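You operate a simulated robot arm through the tools that you are given. There is no shell and no other tool.

Carry out the task below with a simulated robot arm. There is one attempt and no reset: what you move stays moved.

TASK
Wipe up the curry under the green mat.
Fine: the blue bowl on to the plate with a blue rim first; slide the mat two hands towards the table's free end, later back; bowl on the mat again last; pad back. What is to be rubbed or washed off counts as gone when no trace of it is left.

The check looks at the end state, three seconds after you hand in, the way a careful person would. Anything else that was tipped, shoved, dropped, spilled or broken makes it a failure.

THE ROBOT
A 6-joint arm with a two-finger parallel gripper, fixed in place. Base frame: the origin is at the foot of the arm, x ahead of it, y to its left, z up; the work surface is at about z = 75. Units: cm, degrees, N and s.
Its first joint turns from -166.0 to 166.0 degrees. Payload 3.91 kg.
Tool frame: the origin (TCP) lies between the finger pads and is the grasp point; the fingertips stand 3 cm ahead of it; z points along the fingers, y is the line along which they close. Largest opening 11 cm; finger width 2, thickness 1; the body of the gripper, 4.8 by 11.2 cm, starts 5.5 cm behind the TCP.
Orientation is told as [roll, pitch, yaw] about the base's x, y, z axes, in that order, counted from this pose: with the fingers straight down and closing along the base's y, the tool's x points along the base's -x, its y along +y and its z along -z.

THE INTERFACE
- The arm moves only by the tool nudge_tool. Its argument "moves" is a list of rows, each a list of 7 numbers: the shift along the tool's x, y, z in units of 200 mm (1.0 is 200 mm), then the turn, a rotation vector about the tool's x, y, z in units of 45 degrees (1.0 is 45 degrees), then the opening, from 0 (shut) to 1 (fully open). In form: [[x, y, z, wx, wy, wz, hand], ...]. A call has 1 to 20 rows; each row is the pose to reach, as a shift and turn from the pose commanded when the call began, along the tool's axes at that moment. A call with a number of a shift or a turn outside -1 to 1 is refused whole. A row lasts 0.2 s, in which the tool goes at most 5 cm and 8.6 degrees; a call with a longer step from one row to the next is refused whole, and so is a gripper value outside its range. Where a pose cannot be reached the arm comes as near as it can. A force on the tool above 90 N (or 10 N above the force at the start of the call, whichever is more), or a blocked arm, ends the call early, and 0.2 s more pass. Each finger travels about 10.8 cm/s and halts on what it meets, pressing with about 29 N; the grip force reading is that of the motor and also rises with nothing between the fingers. The clock runs only during rows and for 0.2 s after the last one: add rows that repeat a pose to give the fingers time. It gives the time, the measured TCP pose, the force on the tool (base axes), the opening and the grip force at its end, in the units of the frame above (readings bear some noise), with the torque about the TCP (base axes, N m) and any sound that the robot's microphone picked up.
- Cameras (640 x 400 px; columns grow to the right, rows downward): "scene" is fixed at [22.13, 49.75, 150.16]; the picture's right is [-0.39, -0.92, 0.00], its down [-0.67, 0.29, -0.69] and it looks along [0.63, -0.27, -0.73] (base axes); focal length 345 px, centre (320, 200). "wrist" rides on the gripper at [7.2, 1.7, -10.3] in the tool frame; the picture's right is [-0.23, 0.97, 0.00], its down [-0.76, -0.18, -0.62] and it looks along [-0.61, -0.14, 0.78] (tool axes); focal length 222 px, centre (320, 200). There is no depth. A picture from a camera that has moved, and an enlarged one, comes with that camera's place and axes in the base frame and with its lens.
- grab_frame(camera): a new picture of that camera. It takes no simulated time.
- enlarge(camera, box): a new picture of the part [left, top, right, bottom] of that camera's present view, enlarged. It takes no simulated time.
- finish_job(): hands the job in; it is judged then, once.

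Nothing tells you positions but the pictures and the camera data. Unless the task says otherwise, let go and move clear before handing in.

The tools are called after "Emit:" as name(argument=value, ...) on one line, values as JSON. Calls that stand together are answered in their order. nudge_tool: Moves the arm, as the interface text tells. Its arguments: {"type":"object","properties":{"moves":{"type":"array"}},"required":["moves"]} The other tools are called the same way: grab_frame (camera) takes a picture; enlarge (camera, box) takes an enlarged picture of a part of a camera's view; finish_job () hands the job in.

At the start:

```text
t: 0.0
position: [69.99, 2.66, 107.27]
tcp_rot: [-0.1, -0.1, -0.1]
ft_force: [-0.5, -0.1, -0.5]
ft_torque: [-0.01, 0.0, 0.0]
gripper_width: 10.99
gripper_force: 0.0
```

scene: 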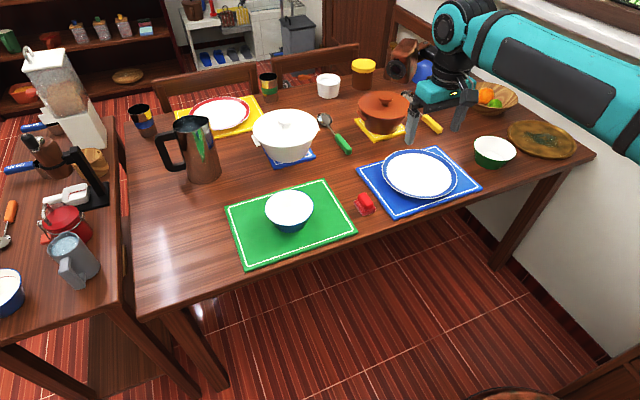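
wrist: 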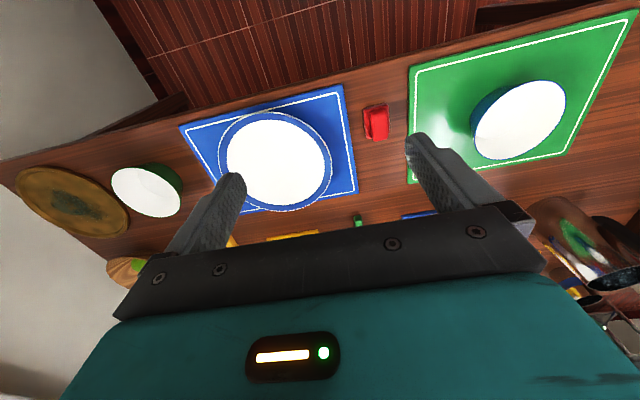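

I see a blue bowl on the green mat, a blue-rimmed plate on the blue mat, and a red object between the two that may be the pad. I'll take closer pictures before moving anything.

Emit:
enlarge(camera="scene", box=[200, 140, 400, 280])

Emit:
enlarge(camera="scene", box=[340, 80, 600, 230])

Emit:
enlarge(camera="scene", box=[120, 60, 360, 200])

Emit:
enlarge(camera="wrist", box=[320, 20, 640, 220])

Emit:
enlarge(camera="scene", box=[0, 80, 200, 330])

```text
2.86 times, centred on (300, 210) of scene
camera zoom: at [22.13, 49.75, 150.16], right [-0.39, -0.92, 0.0], down [-0.67, 0.29, -0.69], along [0.63, -0.27, -0.73], focal length 986 px, centre (377, 171)
```

zoom: 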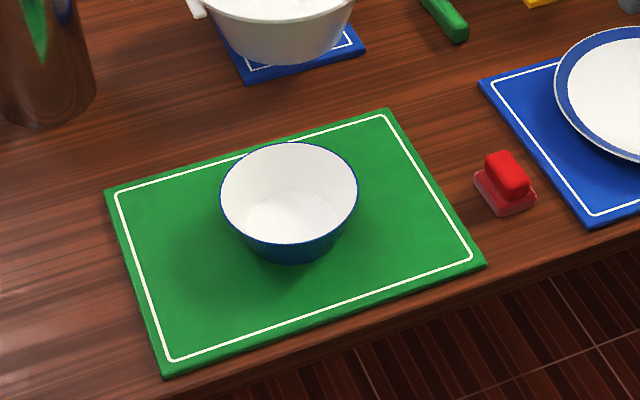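

```text
2.46 times, centred on (470, 155) of scene
camera zoom: at [22.13, 49.75, 150.16], right [-0.39, -0.92, 0.0], down [-0.67, 0.29, -0.69], along [0.63, -0.27, -0.73], focal length 849 px, centre (-49, 311)
```

zoom: 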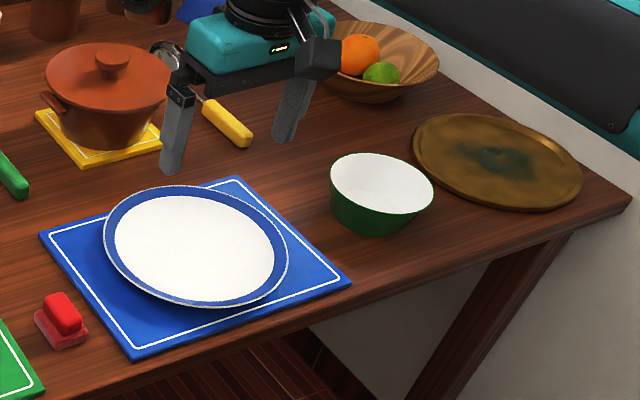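

```text
2.67 times, centred on (240, 130) of scene
camera zoom: at [22.13, 49.75, 150.16], right [-0.39, -0.92, 0.0], down [-0.67, 0.29, -0.69], along [0.63, -0.27, -0.73], focal length 920 px, centre (533, 387)
```

zoom: 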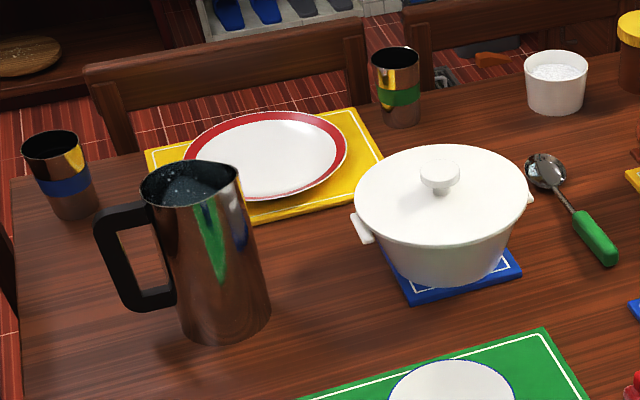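

```text
2.00 times, centred on (480, 120) of wrist
camera zoom: at [62.87, 4.18, 117.46], right [0.23, 0.97, 0.0], down [0.76, -0.18, 0.62], along [0.61, -0.14, -0.78], focal length 444 px, centre (0, 360)
```

zoom: 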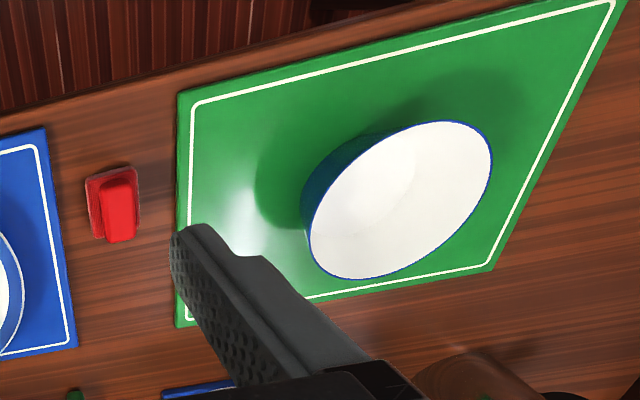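

```text
1.60 times, centred on (100, 205) of scene
camera zoom: at [22.13, 49.75, 150.16], right [-0.39, -0.92, 0.0], down [-0.67, 0.29, -0.69], along [0.63, -0.27, -0.73], focal length 552 px, centre (672, 192)
```

zoom: 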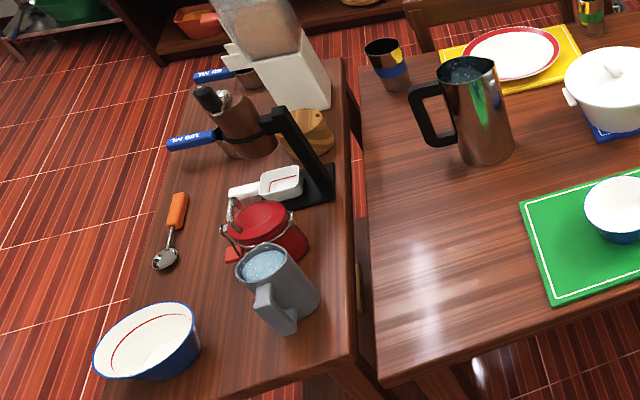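

The green mat spans about x 71–95, y 17–49. The bowl sits near (81, 33), the blue-rim plate near (84, -10) and the red pad near (78, 12). I'll zoom in on the pad, bowl and plate to firm these up.

Emit:
enlarge(camera="scene", box=[340, 180, 390, 220])

Emit:
enlarge(camera="scene", box=[250, 180, 330, 240])

Emit:
enlarge(camera="scene", box=[360, 140, 480, 220])

Emit:
enlarge(camera="wrist", box=[340, 90, 420, 150])

Emit:
enlarge(camera="wrist", box=[440, 50, 600, 180])

```text
10.00 times, centred on (365, 200) of scene
camera zoom: at [22.13, 49.75, 150.16], right [-0.39, -0.92, 0.0], down [-0.67, 0.29, -0.69], along [0.63, -0.27, -0.73], focal length 3450 px, centre (-130, 200)
```

zoom: 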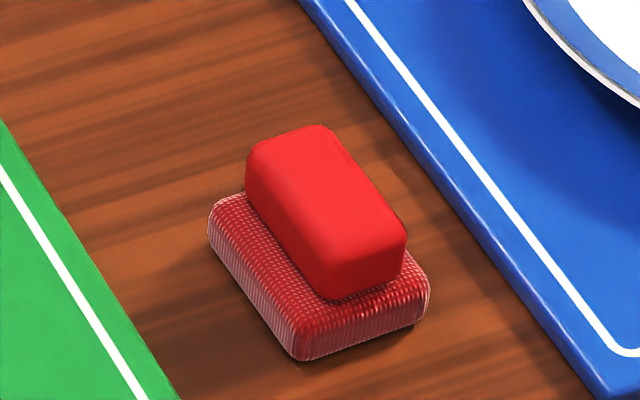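

```text
6.67 times, centred on (290, 210) of scene
camera zoom: at [22.13, 49.75, 150.16], right [-0.39, -0.92, 0.0], down [-0.67, 0.29, -0.69], along [0.63, -0.27, -0.73], focal length 2300 px, centre (520, 133)
```

zoom: 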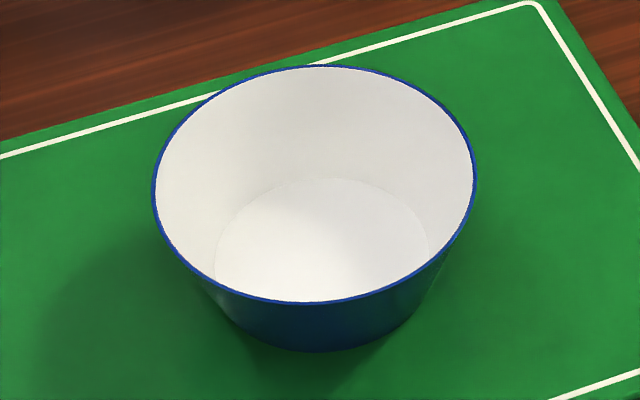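

```text
5.00 times, centred on (420, 180) of scene
camera zoom: at [22.13, 49.75, 150.16], right [-0.39, -0.92, 0.0], down [-0.67, 0.29, -0.69], along [0.63, -0.27, -0.73], focal length 1725 px, centre (-180, 300)
```

zoom: 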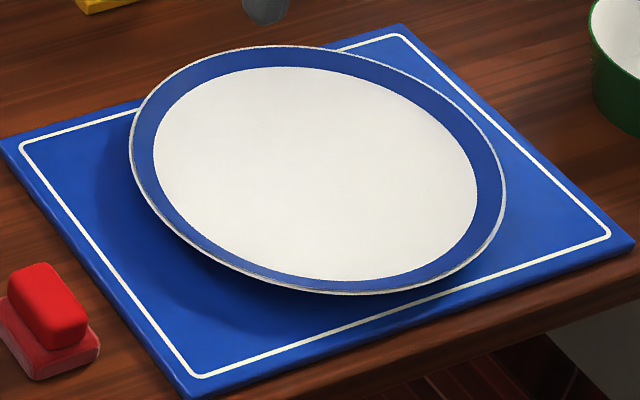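

```text
6.67 times, centred on (380, 120) of wrist
camera zoom: at [62.87, 4.18, 117.46], right [0.23, 0.97, 0.0], down [0.76, -0.18, 0.62], along [0.61, -0.14, -0.78], focal length 1481 px, centre (-80, 733)
```

zoom: 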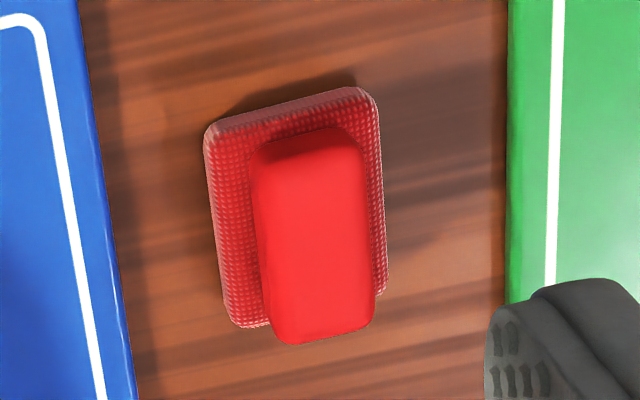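

```text
3.08 times, centred on (520, 115) of wrist
camera zoom: at [62.87, 4.18, 117.46], right [0.23, 0.97, 0.0], down [0.76, -0.18, 0.62], along [0.61, -0.14, -0.78], focal length 684 px, centre (-295, 462)
```

zoom: 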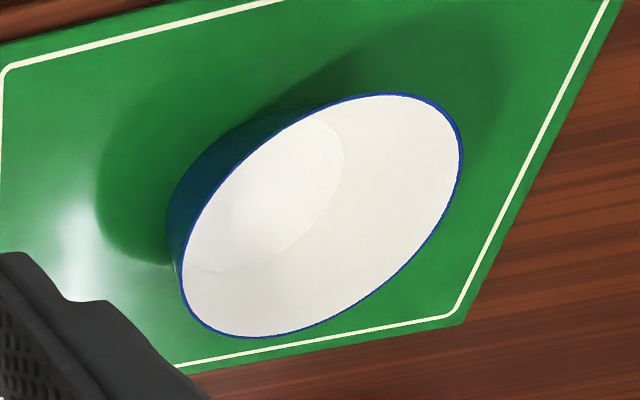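

The pad has a red handle that runs along x, so it suits a grip closing along y. The bowl is about 12.6 cm wide with its rim near z 80, so I'll grip it by the wall. I'll move above the bowl for a close wrist view.

Emit:
nudge_tool(moves=[[0, 0.2, 0, 0, 0, 0, 1], [0, 0.4, 0, 0, 0, 0, 1], [0, 0.6, 0, 0, 0, 0, 1], [0, 0.8, 0, 0, 0, 0, 1], [0, 0.95, 0, 0, 0, 0, 1]])

```text
t: 1.2
position: [70.03, 21.66, 107.31]
tcp_rot: [0.1, 0.0, -0.1]
ft_force: [0.0, 0.3, 0.0]
ft_torque: [0.01, -0.03, 0.0]
gripper_width: 10.98
gripper_force: 0.1
```

The arm went where I sent it, to about (70, 21.7, 107.3). Next I'll go further left and a bit lower so the wrist camera looks straight at the bowl.

Emit:
nudge_tool(moves=[[0, 0.2, 0, 0, 0, 0, 1], [0, 0.4, 0.1, 0, 0, 0, 1], [0, 0.6, 0.2, 0, 0, 0, 1], [0, 0.7, 0.4, 0, 0, 0, 1], [0, 0.7, 0.4, 0, 0, 0, 1]])

Emit:
grab_frame(camera="wrist")

Emit:
grab_frame(camera="scene")

```text
t: 2.4
position: [70.08, 35.68, 99.19]
tcp_rot: [-0.1, 0.0, -0.1]
ft_force: [-0.2, 0.7, -0.3]
ft_torque: [0.0, -0.03, 0.01]
gripper_width: 11.03
gripper_force: 0.1
```

```text
taken
camera wrist: at [63.03, 37.21, 109.38], right [0.23, 0.97, 0.0], down [0.76, -0.18, 0.62], along [0.61, -0.14, -0.78], focal length 222 px, centre (320, 200)
```

wrist: 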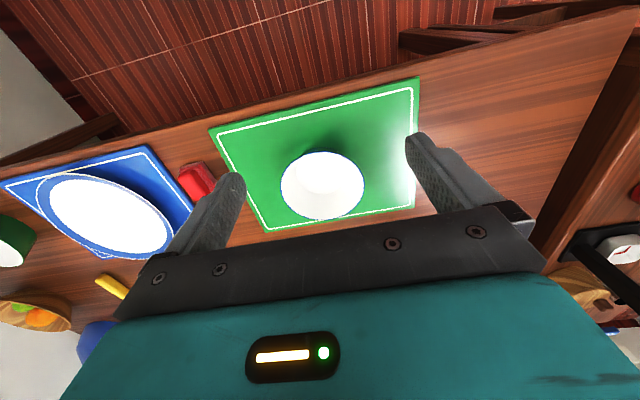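

```text
taken
```

scene: 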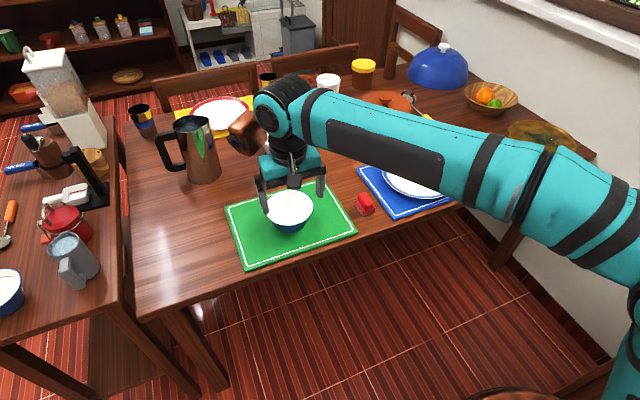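

The bowl now sits in the middle of the wrist view, between the open fingers. I'll enlarge it to fix its position more accurately.

Emit:
enlarge(camera="wrist", box=[200, 70, 440, 240])

Emit:
enlarge(camera="wrist", box=[270, 140, 380, 225])

```text
2.35 times, centred on (320, 155) of wrist
camera zoom: at [63.03, 37.21, 109.38], right [0.23, 0.97, 0.0], down [0.76, -0.18, 0.62], along [0.61, -0.14, -0.78], focal length 523 px, centre (320, 306)
```

zoom: 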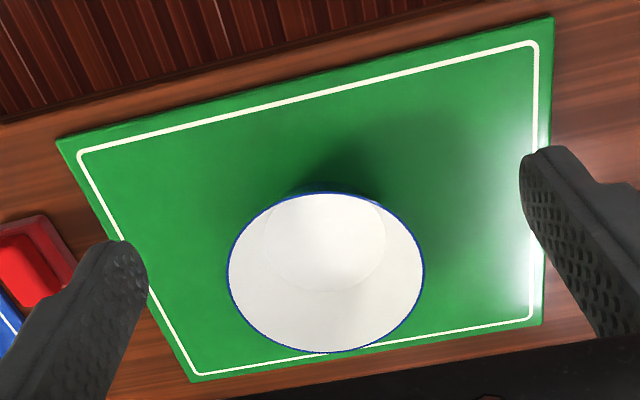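

```text
4.71 times, centred on (325, 182) of wrist
camera zoom: at [63.03, 37.21, 109.38], right [0.23, 0.97, 0.0], down [0.76, -0.18, 0.62], along [0.61, -0.14, -0.78], focal length 1045 px, centre (296, 282)
```

zoom: 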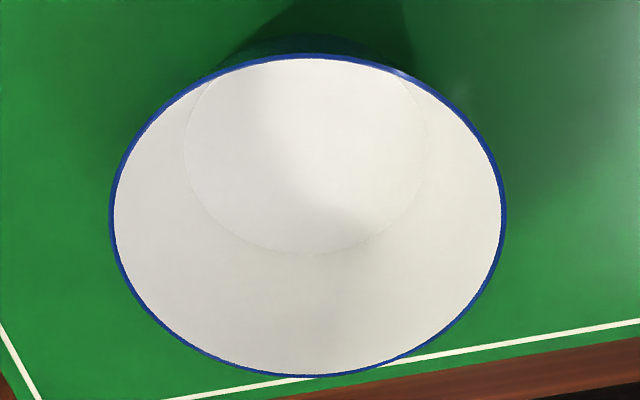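

The bowl centre comes out at about (83.2, 32.9). Its rim is near z 81 with a radius of about 6.6, and its walls slope roughly 18°. I'll tilt the tool to match the wall on the -y side and stop above the rim to check.

Emit:
nudge_tool(moves=[[-0.11, -0.1, 0.05, -0.07, 0, 0, 0.9], [-0.22, -0.2, 0.1, -0.14, 0, 0, 0.8], [-0.33, -0.3, 0.18, -0.21, 0, 0, 0.7], [-0.44, -0.4, 0.26, -0.28, 0, 0, 0.6], [-0.55, -0.5, 0.36, -0.34, 0, 0, 0.5], [-0.656, -0.609, 0.46, -0.4, 0, 0, 0.4], [-0.656, -0.609, 0.46, -0.4, 0, 0, 0.4]])

Emit:
grab_frame(camera="wrist")

Emit:
enlarge(camera="scene", box=[220, 130, 380, 240])

```text
t: 4.0
position: [83.14, 23.28, 89.97]
tcp_rot: [18.1, -0.2, -0.1]
ft_force: [0.4, 0.9, -0.3]
ft_torque: [-0.03, 0.06, 0.03]
gripper_width: 4.41
gripper_force: 0.1
```

```text
taken
camera wrist: at [76.06, 21.59, 100.27], right [0.23, 0.93, 0.3], down [0.76, -0.36, 0.54], along [0.61, 0.11, -0.79], focal length 222 px, centre (320, 200)
```

wrist: 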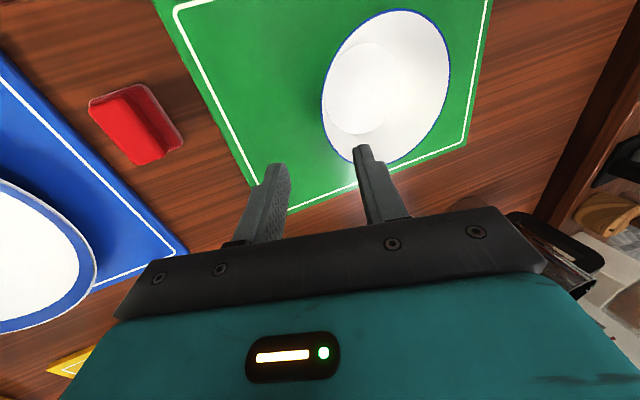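

```text
3.64 times, centred on (300, 185) of scene
camera zoom: at [22.13, 49.75, 150.16], right [-0.39, -0.92, 0.0], down [-0.67, 0.29, -0.69], along [0.63, -0.27, -0.73], focal length 1255 px, centre (393, 254)
```

zoom: 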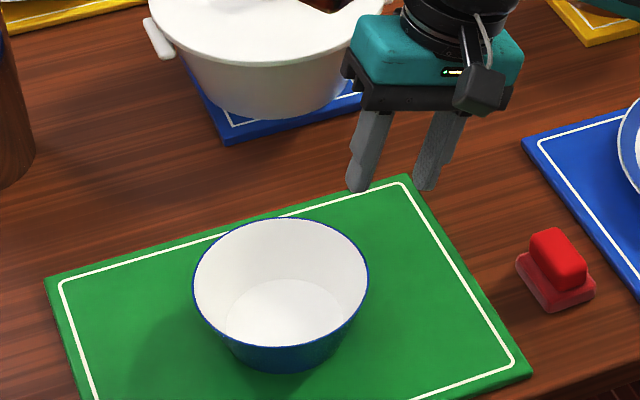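

The tilt is right at 18° and the fingers are behind the bowl's -y rim. I'll go down along the tool axis to just above the rim and check the alignment.

Emit:
nudge_tool(moves=[[0, 0, 0.1, 0, 0, 0, 0.4], [0, 0, 0.2, 0, 0, 0, 0.4], [0, 0.005, 0.28, 0, 0, 0, 0.4], [0, 0.005, 0.28, 0, 0, 0, 0.4]])

Emit:
enlarge(camera="wrist", box=[220, 60, 460, 220])

Emit:
enlarge(camera="scene", box=[240, 150, 360, 230])

```text
t: 5.0
position: [83.0, 25.1, 84.84]
tcp_rot: [18.0, -0.2, 0.0]
ft_force: [0.2, -0.7, -0.9]
ft_torque: [-0.01, 0.01, 0.02]
gripper_width: 4.41
gripper_force: 0.1
```

```text
2.50 times, centred on (340, 140) of wrist
camera zoom: at [75.97, 23.43, 95.0], right [0.23, 0.93, 0.3], down [0.76, -0.36, 0.54], along [0.61, 0.11, -0.79], focal length 555 px, centre (270, 350)
```

zoom: 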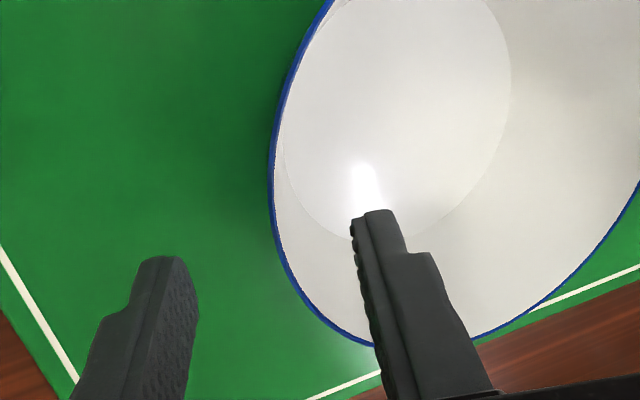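

```text
5.00 times, centred on (300, 190) of scene
camera zoom: at [22.13, 49.75, 150.16], right [-0.39, -0.92, 0.0], down [-0.67, 0.29, -0.69], along [0.63, -0.27, -0.73], focal length 1725 px, centre (420, 250)
```

zoom: 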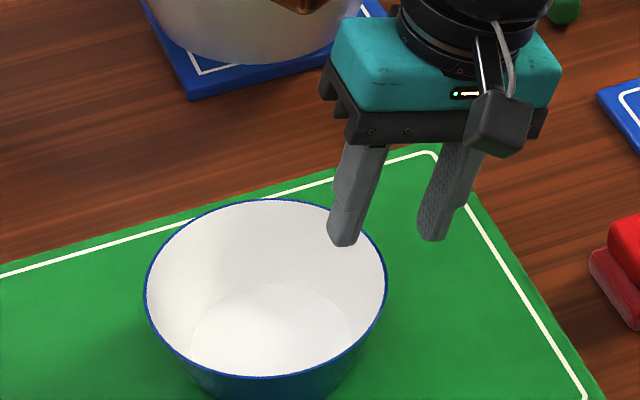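

The rim sits between the two fingers. I'll lower about 4.1 cm more along the tool axis and close on the wall.

Emit:
nudge_tool(moves=[[0, 0, 0.08, 0, 0, 0, 0.4], [0, 0, 0.15, 0, 0, 0, 0.4], [0, 0, 0.205, 0, 0, 0, 0.4], [0, 0, 0.205, 0, 0, 0, 0.4]])

Emit:
enlarge(camera="wrist", box=[220, 60, 460, 220])

Emit:
enlarge(camera="scene", box=[240, 150, 360, 230])

```text
t: 6.0
position: [82.98, 26.51, 80.74]
tcp_rot: [18.0, -0.1, -0.1]
ft_force: [0.1, 0.9, 0.2]
ft_torque: [-0.01, 0.01, 0.02]
gripper_width: 4.4
gripper_force: 0.0
```

```text
2.50 times, centred on (340, 140) of wrist
camera zoom: at [75.95, 24.84, 91.1], right [0.23, 0.93, 0.3], down [0.76, -0.36, 0.54], along [0.61, 0.11, -0.79], focal length 555 px, centre (270, 350)
```

zoom: 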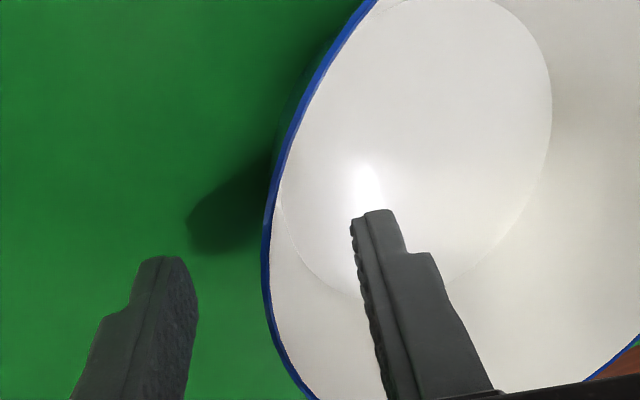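

```text
5.00 times, centred on (300, 190) of scene
camera zoom: at [22.13, 49.75, 150.16], right [-0.39, -0.92, 0.0], down [-0.67, 0.29, -0.69], along [0.63, -0.27, -0.73], focal length 1725 px, centre (420, 250)
```

zoom: 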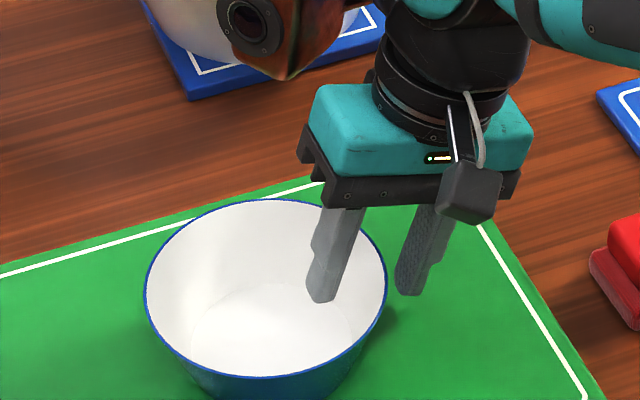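

The wall is between the fingers and nothing has been touched. Closing now.

Emit:
nudge_tool(moves=[[0, 0, 0, 0, 0, 0, 0.3], [0, 0, 0, 0, 0, 0, 0.2], [0, 0, 0, 0, 0, 0, 0.1], [0, 0, 0, 0, 0, 0, 0], [0, 0, 0, 0, 0, 0, 0], [0, 0, 0, 0, 0, 0, 0]])

Emit:
enlarge(camera="scene", box=[240, 150, 360, 230])

Emit:
enlarge(camera="wrist", box=[220, 60, 460, 220])

```text
t: 7.4
position: [83.12, 26.55, 80.9]
tcp_rot: [18.1, -0.2, -0.2]
ft_force: [-0.5, 1.8, 12.2]
ft_torque: [0.85, -0.6, 0.11]
gripper_width: 0.61
gripper_force: 29.2
```

```text
5.00 times, centred on (300, 190) of scene
camera zoom: at [22.13, 49.75, 150.16], right [-0.39, -0.92, 0.0], down [-0.67, 0.29, -0.69], along [0.63, -0.27, -0.73], focal length 1725 px, centre (420, 250)
```

zoom: 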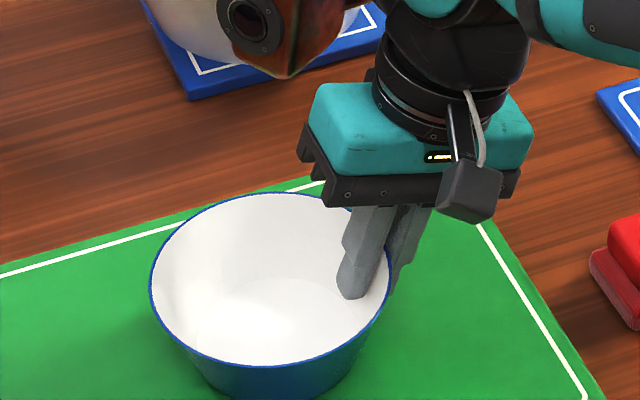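

```text
2.50 times, centred on (340, 140) of wrist
camera zoom: at [75.92, 24.83, 91.2], right [0.23, 0.93, 0.3], down [0.76, -0.36, 0.54], along [0.61, 0.11, -0.79], focal length 555 px, centre (270, 350)
```

zoom: 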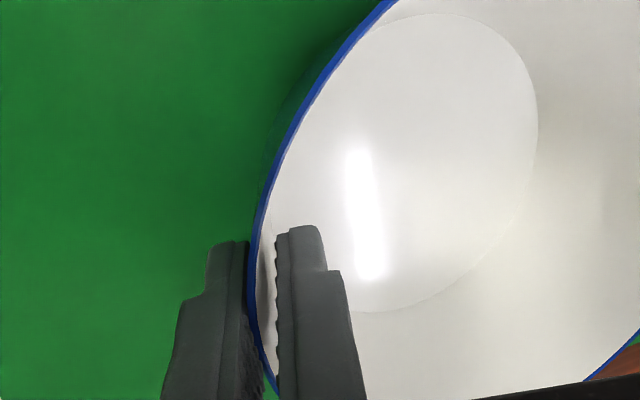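

The grip holds at 29 N on the wall, and the bowl has tipped slightly, with its far side up. I'll lift it gently and check how it hangs.

Emit:
nudge_tool(moves=[[0, 0.015, -0.047, 0, 0, 0, 0], [0, 0.031, -0.095, 0, 0, 0, 0], [0, 0.062, -0.19, 0, 0, 0, 0], [0, 0.093, -0.285, 0, 0, 0, 0], [0, 0.124, -0.38, 0, 0, 0, 0], [0, 0.124, -0.38, 0, 0, 0, 0]])

Emit:
enlarge(camera="scene", box=[220, 120, 380, 230])

Emit:
grab_frame(camera="wrist")

```text
t: 8.8
position: [83.16, 26.61, 88.91]
tcp_rot: [18.0, -0.2, -0.2]
ft_force: [-0.6, -0.3, -1.4]
ft_torque: [-0.07, 0.02, -0.02]
gripper_width: 0.55
gripper_force: 29.0
```

```text
3.64 times, centred on (300, 175) of scene
camera zoom: at [22.13, 49.75, 150.16], right [-0.39, -0.92, 0.0], down [-0.67, 0.29, -0.69], along [0.63, -0.27, -0.73], focal length 1255 px, centre (393, 291)
```

zoom: 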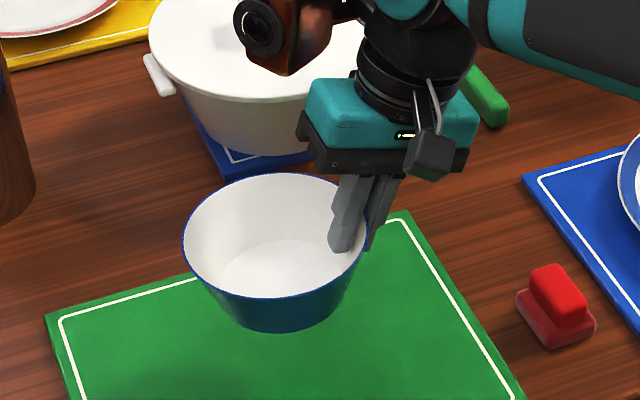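

```text
taken
camera wrist: at [75.99, 24.9, 99.11], right [0.23, 0.93, 0.3], down [0.76, -0.36, 0.54], along [0.61, 0.11, -0.79], focal length 222 px, centre (320, 200)
```

wrist: 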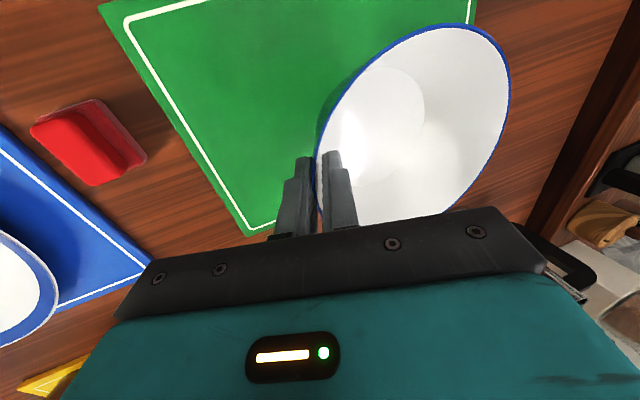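

The bowl is held securely and is nearly level. I'll carry it in -y towards the plate at this height.

Emit:
nudge_tool(moves=[[0, -0.1, -0.0325, 0, 0, 0, 0], [0, -0.25, -0.0812, 0, 0, 0, 0], [0, -0.4, -0.13, 0, 0, 0, 0], [0, -0.55, -0.1787, 0, 0, 0, 0], [0, -0.7, -0.2274, 0, 0, 0, 0], [0, -0.85, -0.2762, 0, 0, 0, 0], [0, -0.951, -0.309, 0, 0, 0, 0]])

Emit:
nudge_tool(moves=[[0, -0.1, -0.0325, 0, 0, 0, 0], [0, -0.25, -0.0812, 0, 0, 0, 0], [0, -0.4, -0.13, 0, 0, 0, 0], [0, -0.55, -0.1787, 0, 0, 0, 0], [0, -0.7, -0.2274, 0, 0, 0, 0], [0, -0.85, -0.2762, 0, 0, 0, 0], [0, -0.951, -0.309, 0, 0, 0, 0], [0, -0.951, -0.309, 0, 0, 0, 0]])

Emit:
grab_frame(camera="wrist")

Emit:
enlarge(camera="scene", box=[340, 90, 500, 230])

Emit:
grab_frame(camera="scene")

```text
t: 10.4
position: [83.02, 6.37, 88.91]
tcp_rot: [18.1, -0.1, -0.1]
ft_force: [0.4, -0.6, -1.2]
ft_torque: [-0.12, 0.0, 0.0]
gripper_width: 0.59
gripper_force: 29.0
```

```text
t: 12.2
position: [83.1, -13.58, 88.94]
tcp_rot: [18.0, -0.1, 0.0]
ft_force: [1.0, 0.0, -0.8]
ft_torque: [-0.03, -0.01, 0.01]
gripper_width: 0.56
gripper_force: 29.0
```

```text
taken
camera wrist: at [75.97, -15.17, 99.12], right [0.23, 0.93, 0.3], down [0.76, -0.36, 0.54], along [0.61, 0.11, -0.79], focal length 222 px, centre (320, 200)
```

wrist: 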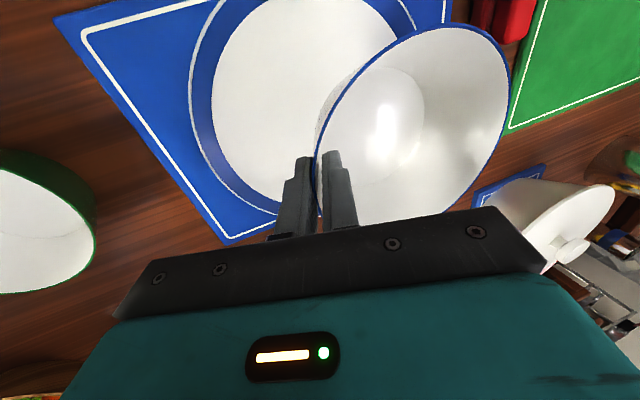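

```text
2.86 times, centred on (420, 160) of scene
camera zoom: at [22.13, 49.75, 150.16], right [-0.39, -0.92, 0.0], down [-0.67, 0.29, -0.69], along [0.63, -0.27, -0.73], focal length 986 px, centre (34, 314)
```

zoom: 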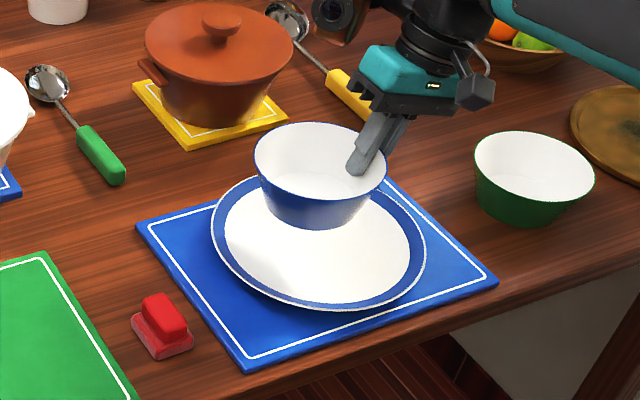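

```text
taken
```

scene: 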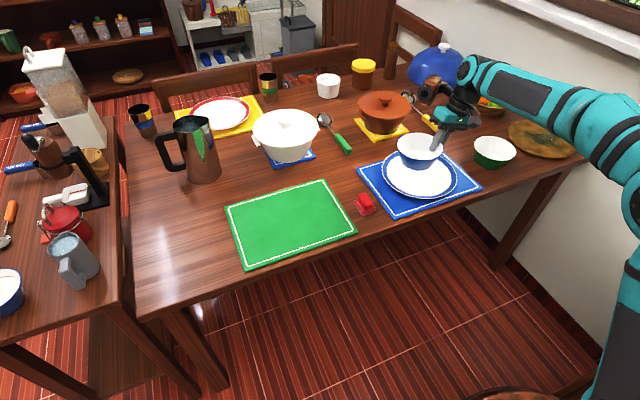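

The bowl hangs over the plate's far-left part; the plate centre is about (82.8, -9.8). I'll shift 2.5 cm further in -y, level the tilt a little, and come down to just above the plate.

Emit:
nudge_tool(moves=[[0.01, -0.119, -0.039, 0.03, 0, 0, 0], [0.01, -0.15, 0.055, 0.055, 0, 0, 0], [0.01, -0.18, 0.15, 0.055, 0, 0, 0], [0.01, -0.196, 0.199, 0.055, 0, 0, 0], [0.01, -0.196, 0.199, 0.055, 0, 0, 0]])

Emit:
enlarge(camera="scene", box=[370, 120, 480, 210])

Emit:
grab_frame(camera="wrist")

```text
t: 13.4
position: [82.88, -16.12, 83.83]
tcp_rot: [15.5, -0.1, -0.1]
ft_force: [1.0, -0.1, -1.2]
ft_torque: [-0.08, 0.03, -0.01]
gripper_width: 0.55
gripper_force: 29.1
```

```text
4.44 times, centred on (425, 165) of scene
camera zoom: at [22.13, 49.75, 150.16], right [-0.39, -0.92, 0.0], down [-0.67, 0.29, -0.69], along [0.63, -0.27, -0.73], focal length 1533 px, centre (-147, 356)
```

zoom: 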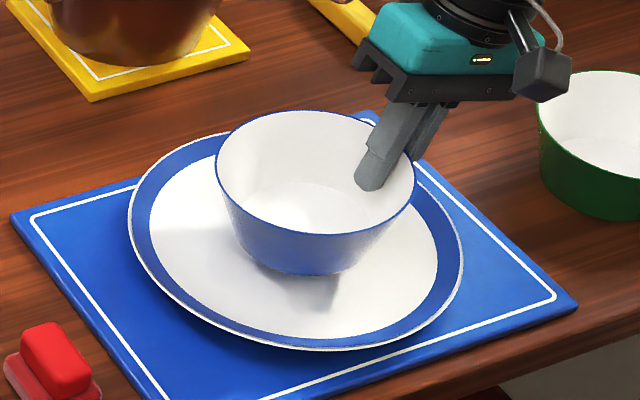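

```text
taken
camera wrist: at [75.79, -17.29, 94.16], right [0.23, 0.94, 0.26], down [0.76, -0.34, 0.55], along [0.61, 0.07, -0.79], focal length 222 px, centre (320, 200)
```

wrist: 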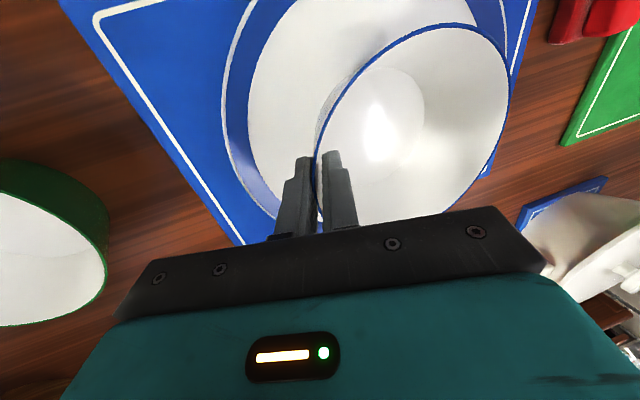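

The bowl is centred over the plate, about 2 cm above it. I'll lower it in small steps and watch the force.

Emit:
nudge_tool(moves=[[0, -0.008, 0.029, 0, 0, 0, 0], [0, -0.016, 0.0578, 0, 0, 0, 0], [0, -0.016, 0.0578, 0, 0, 0, 0]])

Emit:
enlarge(camera="scene", box=[370, 120, 480, 210])

```text
t: 14.2
position: [82.95, -15.98, 82.57]
tcp_rot: [15.6, -0.1, -0.1]
ft_force: [0.8, -0.1, -0.9]
ft_torque: [-0.03, 0.0, -0.01]
gripper_width: 0.56
gripper_force: 29.1
```

```text
4.44 times, centred on (425, 165) of scene
camera zoom: at [22.13, 49.75, 150.16], right [-0.39, -0.92, 0.0], down [-0.67, 0.29, -0.69], along [0.63, -0.27, -0.73], focal length 1533 px, centre (-147, 356)
```

zoom: 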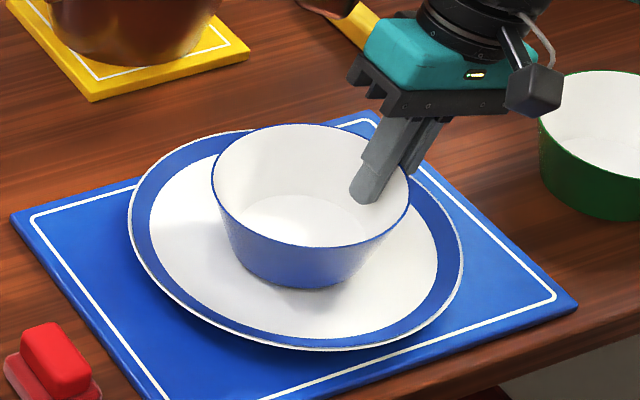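

Emit:
nudge_tool(moves=[[0, -0.0033, 0.012, 0, 0, 0, 0], [0, -0.0066, 0.024, 0, 0, 0, 0]])

```text
t: 14.8
position: [83.01, -15.96, 82.16]
tcp_rot: [15.5, -0.1, -0.1]
ft_force: [-0.3, 0.0, 0.8]
ft_torque: [0.1, -0.06, -0.02]
gripper_width: 0.56
gripper_force: 28.9
```

The vertical force has turned positive, so the bowl is just touching the plate. One more small step down to confirm.

Emit:
nudge_tool(moves=[[0, -0.0028, 0.01, 0, 0, 0, 0], [0, -0.0028, 0.01, 0, 0, 0, 0]])

Emit:
enlarge(camera="scene", box=[370, 120, 480, 210])

```text
t: 15.4
position: [82.86, -15.92, 81.96]
tcp_rot: [15.5, -0.1, -0.1]
ft_force: [2.5, -3.2, 10.4]
ft_torque: [0.91, -0.38, -0.2]
gripper_width: 0.58
gripper_force: 29.0
```

```text
4.44 times, centred on (425, 165) of scene
camera zoom: at [22.13, 49.75, 150.16], right [-0.39, -0.92, 0.0], down [-0.67, 0.29, -0.69], along [0.63, -0.27, -0.73], focal length 1533 px, centre (-147, 356)
```

zoom: 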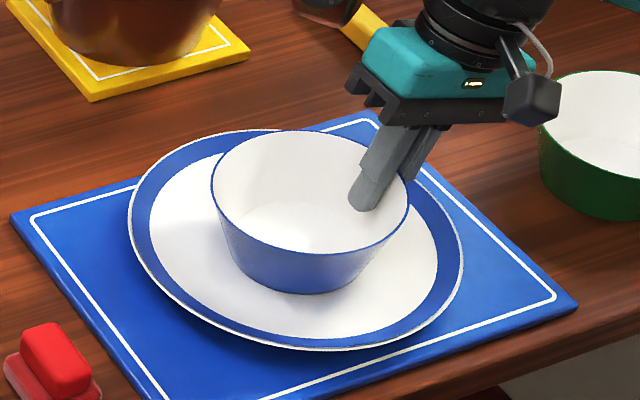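

The bowl is pressing on the plate at 10 N, mostly at its +y edge. I'll ease the tilt by about 1°, relieve the pressure a little, then open.

Emit:
nudge_tool(moves=[[0, 0.0015, -0.005, -0.022, 0, 0, 0], [0, 0.0015, -0.005, -0.022, 0, 0, 0]])

```text
t: 16.0
position: [82.88, -15.88, 81.99]
tcp_rot: [16.6, 0.0, -0.2]
ft_force: [0.2, 0.7, -1.5]
ft_torque: [-0.02, 0.02, -0.02]
gripper_width: 0.57
gripper_force: 28.8
```

Emit:
nudge_tool(moves=[[0, -0.0022, 0.0072, 0, 0, 0, 0], [0, -0.0022, 0.0072, 0, 0, 0, 0]])

```text
t: 16.6
position: [82.82, -16.02, 81.94]
tcp_rot: [16.6, 0.0, -0.2]
ft_force: [1.4, 0.9, 7.5]
ft_torque: [0.79, -0.3, -0.11]
gripper_width: 0.59
gripper_force: 28.6
```

The bowl rests on the plate with only a small residual tilt. I'll open the fingers gradually.

Emit:
nudge_tool(moves=[[0, 0, 0, 0, 0, 0, 0.07], [0, 0, 0, 0, 0, 0, 0.12], [0, 0, 0, 0, 0, 0, 0.2], [0, 0, 0, 0, 0, 0, 0.3], [0, 0, 0, 0, 0, 0, 0.36], [0, 0, 0, 0, 0, 0, 0.36]])

Emit:
enlarge(camera="scene", box=[370, 120, 480, 210])

Emit:
enlarge(camera="wrist", box=[220, 60, 460, 220])

```text
t: 18.0
position: [82.86, -15.99, 81.95]
tcp_rot: [16.4, -0.1, -0.1]
ft_force: [-0.6, 0.0, 0.6]
ft_torque: [0.02, 0.0, -0.01]
gripper_width: 3.96
gripper_force: 0.0
```

```text
4.44 times, centred on (425, 165) of scene
camera zoom: at [22.13, 49.75, 150.16], right [-0.39, -0.92, 0.0], down [-0.67, 0.29, -0.69], along [0.63, -0.27, -0.73], focal length 1533 px, centre (-147, 356)
```

zoom: 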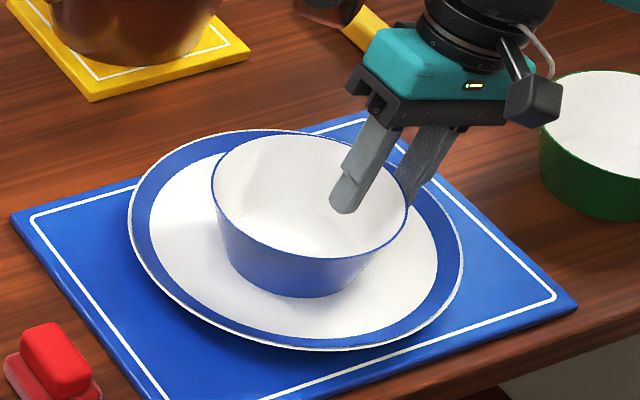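

```text
2.50 times, centred on (340, 140) of wrist
camera zoom: at [75.76, -17.43, 92.17], right [0.23, 0.93, 0.28], down [0.76, -0.35, 0.55], along [0.61, 0.09, -0.79], focal length 555 px, centre (270, 350)
```

zoom: 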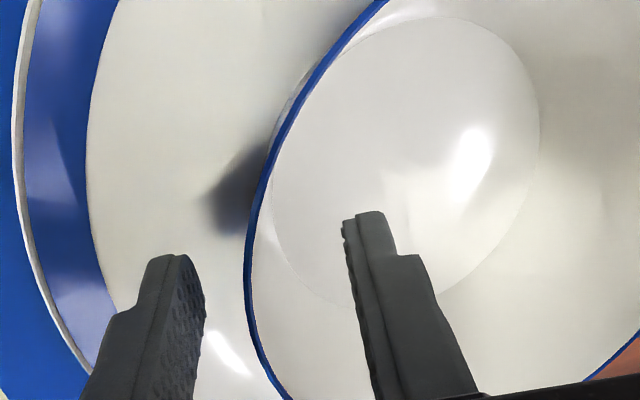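

The bowl has settled on the plate and the fingers are clear of the wall. I'll back out along the tool axis and straighten the tool.

Emit:
nudge_tool(moves=[[0, 0, -0.1, 0, 0, 0, 0.36], [0, 0, -0.3, 0, 0, 0, 0.36], [0, 0, -0.5, 0, 0, 0, 0.36], [0, 0, -0.7, 0, 0, 0, 0.36], [0, 0, -0.7, 0.15, 0, 0, 0.36], [0, 0, -0.7, 0.3, 0, 0, 0.36], [0, 0, -0.7, 0.366, 0, 0, 0.36], [0, 0, -0.7, 0.366, 0, 0, 0.36]])

Emit:
grab_frame(camera="scene")

Emit:
grab_frame(camera="wrist")

Emit:
enlarge(camera="scene", box=[360, 130, 490, 220])

```text
t: 19.8
position: [82.78, -20.11, 95.24]
tcp_rot: [0.0, -0.1, -0.1]
ft_force: [-0.3, 0.3, 0.2]
ft_torque: [-0.01, 0.02, 0.04]
gripper_width: 3.97
gripper_force: 0.0
```

```text
taken
```

scene: 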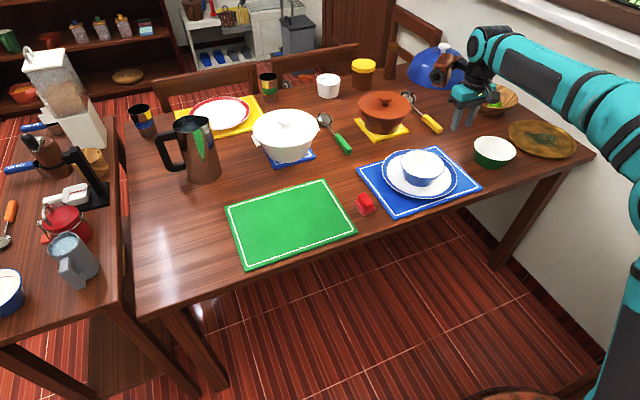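

```text
taken
camera wrist: at [75.73, -18.45, 105.51], right [0.23, 0.97, 0.0], down [0.76, -0.18, 0.62], along [0.61, -0.14, -0.78], focal length 222 px, centre (320, 200)
```

wrist: 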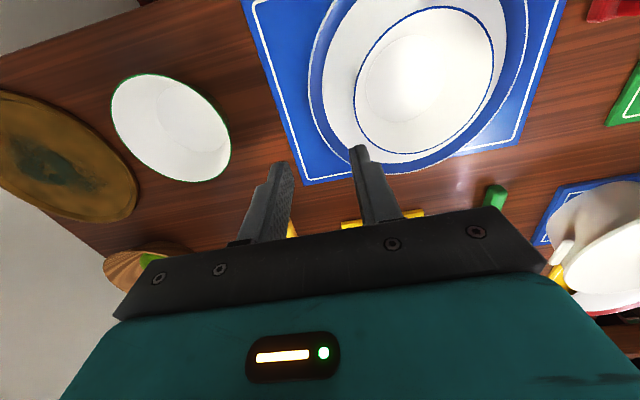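

```text
4.44 times, centred on (425, 175) of scene
camera zoom: at [22.13, 49.75, 150.16], right [-0.39, -0.92, 0.0], down [-0.67, 0.29, -0.69], along [0.63, -0.27, -0.73], focal length 1533 px, centre (-147, 311)
```

zoom: 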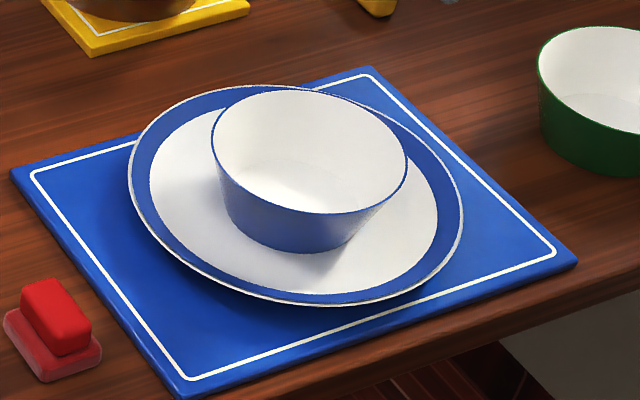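

The bowl stands squarely on the plate. Next is the mat, so I'll move the empty gripper up to it and look closely at the pad and the mat edge on the way.

Emit:
nudge_tool(moves=[[0, 0.2, 0, 0, 0, 0, 0.36], [0.05, 0.4, 0, 0, 0, 0, 0.36], [0.1, 0.6, 0, 0, 0, 0, 0.36], [0.2, 0.8, 0, 0, 0, 0, 0.36], [0.3, 1.0, 0, 0, 0, 0, 0.36]])

Emit:
nudge_tool(moves=[[0.1, 0.2, 0, 0, 0, 0, 0.6], [0.2, 0.4, 0, 0, 0, 0, 1], [0.3, 0.6, 0, 0, 0, 0, 1], [0.35, 0.7, 0, 0, 0, 0, 1], [0.35, 0.7, 0, 0, 0, 0, 1]])

Emit:
grab_frame(camera="wrist")

```text
t: 21.0
position: [76.97, 0.08, 95.44]
tcp_rot: [0.1, -0.1, -0.3]
ft_force: [0.7, -0.7, 0.4]
ft_torque: [0.01, 0.04, -0.01]
gripper_width: 3.95
gripper_force: 0.0
```

```text
t: 22.2
position: [69.92, 14.01, 95.46]
tcp_rot: [0.1, -0.1, -0.1]
ft_force: [-0.5, -0.6, 1.0]
ft_torque: [0.01, 0.0, -0.03]
gripper_width: 10.99
gripper_force: 0.2
```

```text
taken
camera wrist: at [62.84, 15.6, 105.69], right [0.23, 0.97, 0.0], down [0.76, -0.18, 0.62], along [0.61, -0.14, -0.78], focal length 222 px, centre (320, 200)
```

wrist: 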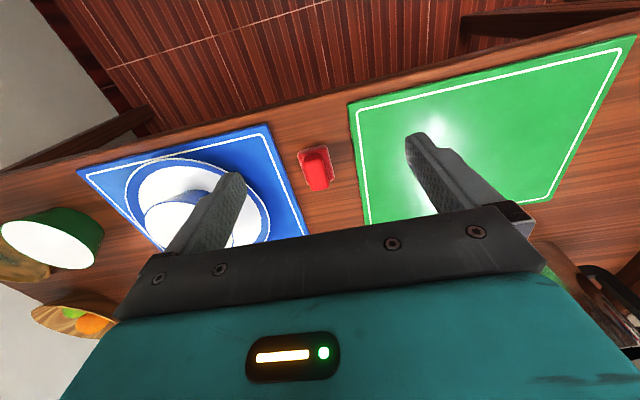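

Emit:
enlarge(camera="wrist", box=[280, 120, 380, 220])

Emit:
enlarge(camera="wrist", box=[340, 20, 640, 240])

```text
4.00 times, centred on (330, 170) of wrist
camera zoom: at [62.84, 15.6, 105.69], right [0.23, 0.97, 0.0], down [0.76, -0.18, 0.62], along [0.61, -0.14, -0.78], focal length 888 px, centre (280, 320)
```

zoom: 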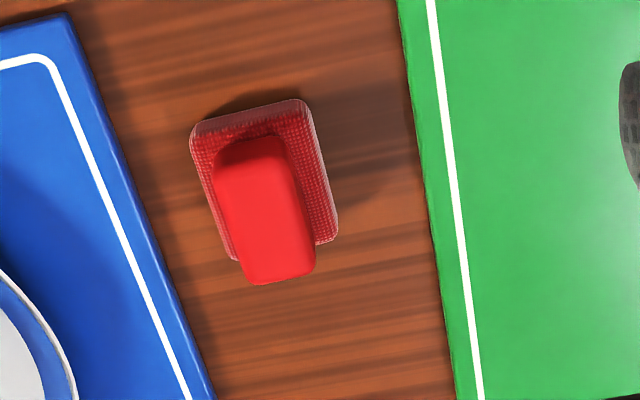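

```text
1.82 times, centred on (490, 130) of wrist
camera zoom: at [62.84, 15.6, 105.69], right [0.23, 0.97, 0.0], down [0.76, -0.18, 0.62], along [0.61, -0.14, -0.78], focal length 404 px, centre (11, 327)
```

zoom: 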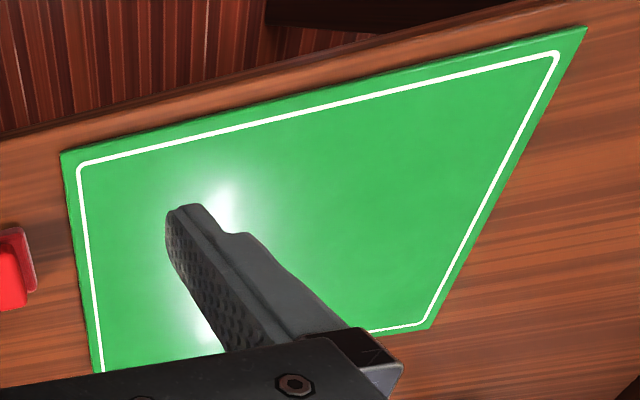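

The pad base spans about x 76.2–82.1, y 9.3–13.4, with a handle 2.6 cm wide centred at (79.3, 11.3). The mat spans x 71.7–95.4, y 17.2–48.8. I'll hover over the mat with the fingers part open, ready to press and drag it towards the free end (+y).

Emit:
nudge_tool(moves=[[-0.1, 0.14, 0, 0, 0, 0, 0.8], [-0.2, 0.28, 0.05, 0, 0, 0, 0.6], [-0.3, 0.42, 0.1, 0, 0, 0, 0.55], [-0.42, 0.56, 0.2, 0, 0, 0, 0.55], [-0.53, 0.7, 0.35, 0, 0, 0, 0.55], [-0.53, 0.7, 0.55, 0, 0, 0, 0.55], [-0.53, 0.7, 0.7, 0, 0, 0, 0.55], [-0.53, 0.7, 0.7, 0, 0, 0, 0.55]])

Emit:
enlarge(camera="scene", box=[200, 140, 400, 280])

```text
t: 24.0
position: [80.54, 28.27, 81.31]
tcp_rot: [0.1, -0.1, -0.1]
ft_force: [-0.4, 0.0, 0.7]
ft_torque: [-0.02, 0.02, -0.02]
gripper_width: 6.05
gripper_force: 0.1
```

```text
2.86 times, centred on (300, 210) of scene
camera zoom: at [22.13, 49.75, 150.16], right [-0.39, -0.92, 0.0], down [-0.67, 0.29, -0.69], along [0.63, -0.27, -0.73], focal length 986 px, centre (377, 171)
```

zoom: 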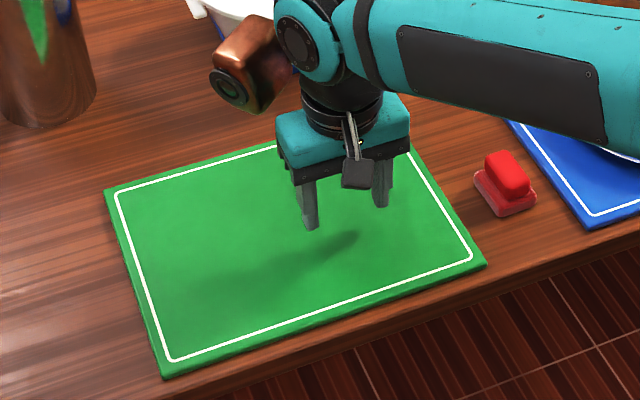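

The fingertips hover about 2.5 cm above the mat. I'll lower in small steps to find contact.

Emit:
nudge_tool(moves=[[0, 0, 0.05, 0, 0, 0, 0.55], [0, 0, 0.1, 0, 0, 0, 0.55], [0, 0, 0.1, 0, 0, 0, 0.55]])

Emit:
nudge_tool(moves=[[0, 0, 0.015, 0, 0, 0, 0.55], [0, 0, 0.015, 0, 0, 0, 0.55]])

```text
t: 24.8
position: [80.45, 28.17, 79.38]
tcp_rot: [0.0, -0.2, -0.1]
ft_force: [-0.2, -0.5, -0.5]
ft_torque: [0.0, 0.01, -0.04]
gripper_width: 6.05
gripper_force: 0.0
```

```text
t: 25.4
position: [80.53, 28.14, 79.04]
tcp_rot: [0.1, -0.1, -0.1]
ft_force: [0.1, 0.9, 0.0]
ft_torque: [0.01, -0.01, -0.01]
gripper_width: 6.04
gripper_force: 0.1
```

Emit:
nudge_tool(moves=[[0, 0, 0.0075, 0, 0, 0, 0.55], [0, 0, 0.0125, 0, 0, 0, 0.55]])

Emit:
nudge_tool(moves=[[0, 0, 0.01, 0, 0, 0, 0.55], [0, 0, 0.01, 0, 0, 0, 0.55]])

```text
t: 26.0
position: [80.53, 28.18, 78.92]
tcp_rot: [0.1, -0.2, -0.1]
ft_force: [-0.3, 1.4, 12.3]
ft_torque: [-0.35, 0.07, -0.06]
gripper_width: 5.96
gripper_force: 0.0
```

```text
t: 26.6
position: [80.47, 28.08, 78.82]
tcp_rot: [0.2, -0.4, 0.0]
ft_force: [6.8, 5.5, 45.4]
ft_torque: [-0.99, 0.04, 0.02]
gripper_width: 5.9
gripper_force: 0.0
```

Contact came at TCP z about 78.9, which puts the mat top near z 75.85. I'm now pressing at about 45 N and will try a short 2 cm drag in +y.

Emit:
nudge_tool(moves=[[0, 0.025, 0, 0, 0, 0, 0.55], [0, 0.05, 0, 0, 0, 0, 0.55], [0, 0.075, 0, 0, 0, 0, 0.55], [0, 0.1, 0, 0, 0, 0, 0.55], [0, 0.1, 0, 0, 0, 0, 0.55]])

Emit:
enlarge(camera="scene", box=[200, 140, 400, 280])

```text
t: 27.8
position: [80.47, 29.98, 78.7]
tcp_rot: [0.1, -0.2, -0.1]
ft_force: [0.1, -18.0, 62.0]
ft_torque: [-1.66, 0.26, 0.1]
gripper_width: 6.11
gripper_force: 1.2
```

```text
2.86 times, centred on (300, 210) of scene
camera zoom: at [22.13, 49.75, 150.16], right [-0.39, -0.92, 0.0], down [-0.67, 0.29, -0.69], along [0.63, -0.27, -0.73], focal length 986 px, centre (377, 171)
```

zoom: 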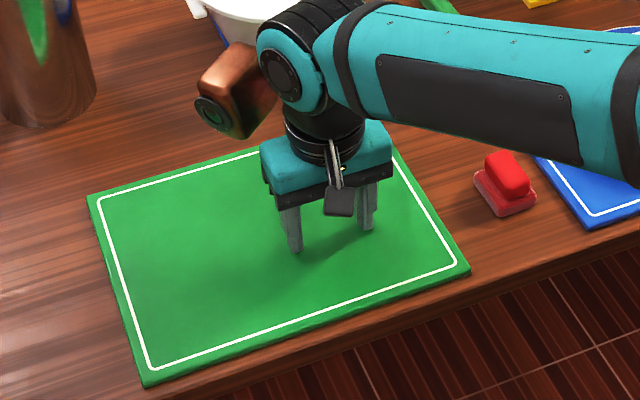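

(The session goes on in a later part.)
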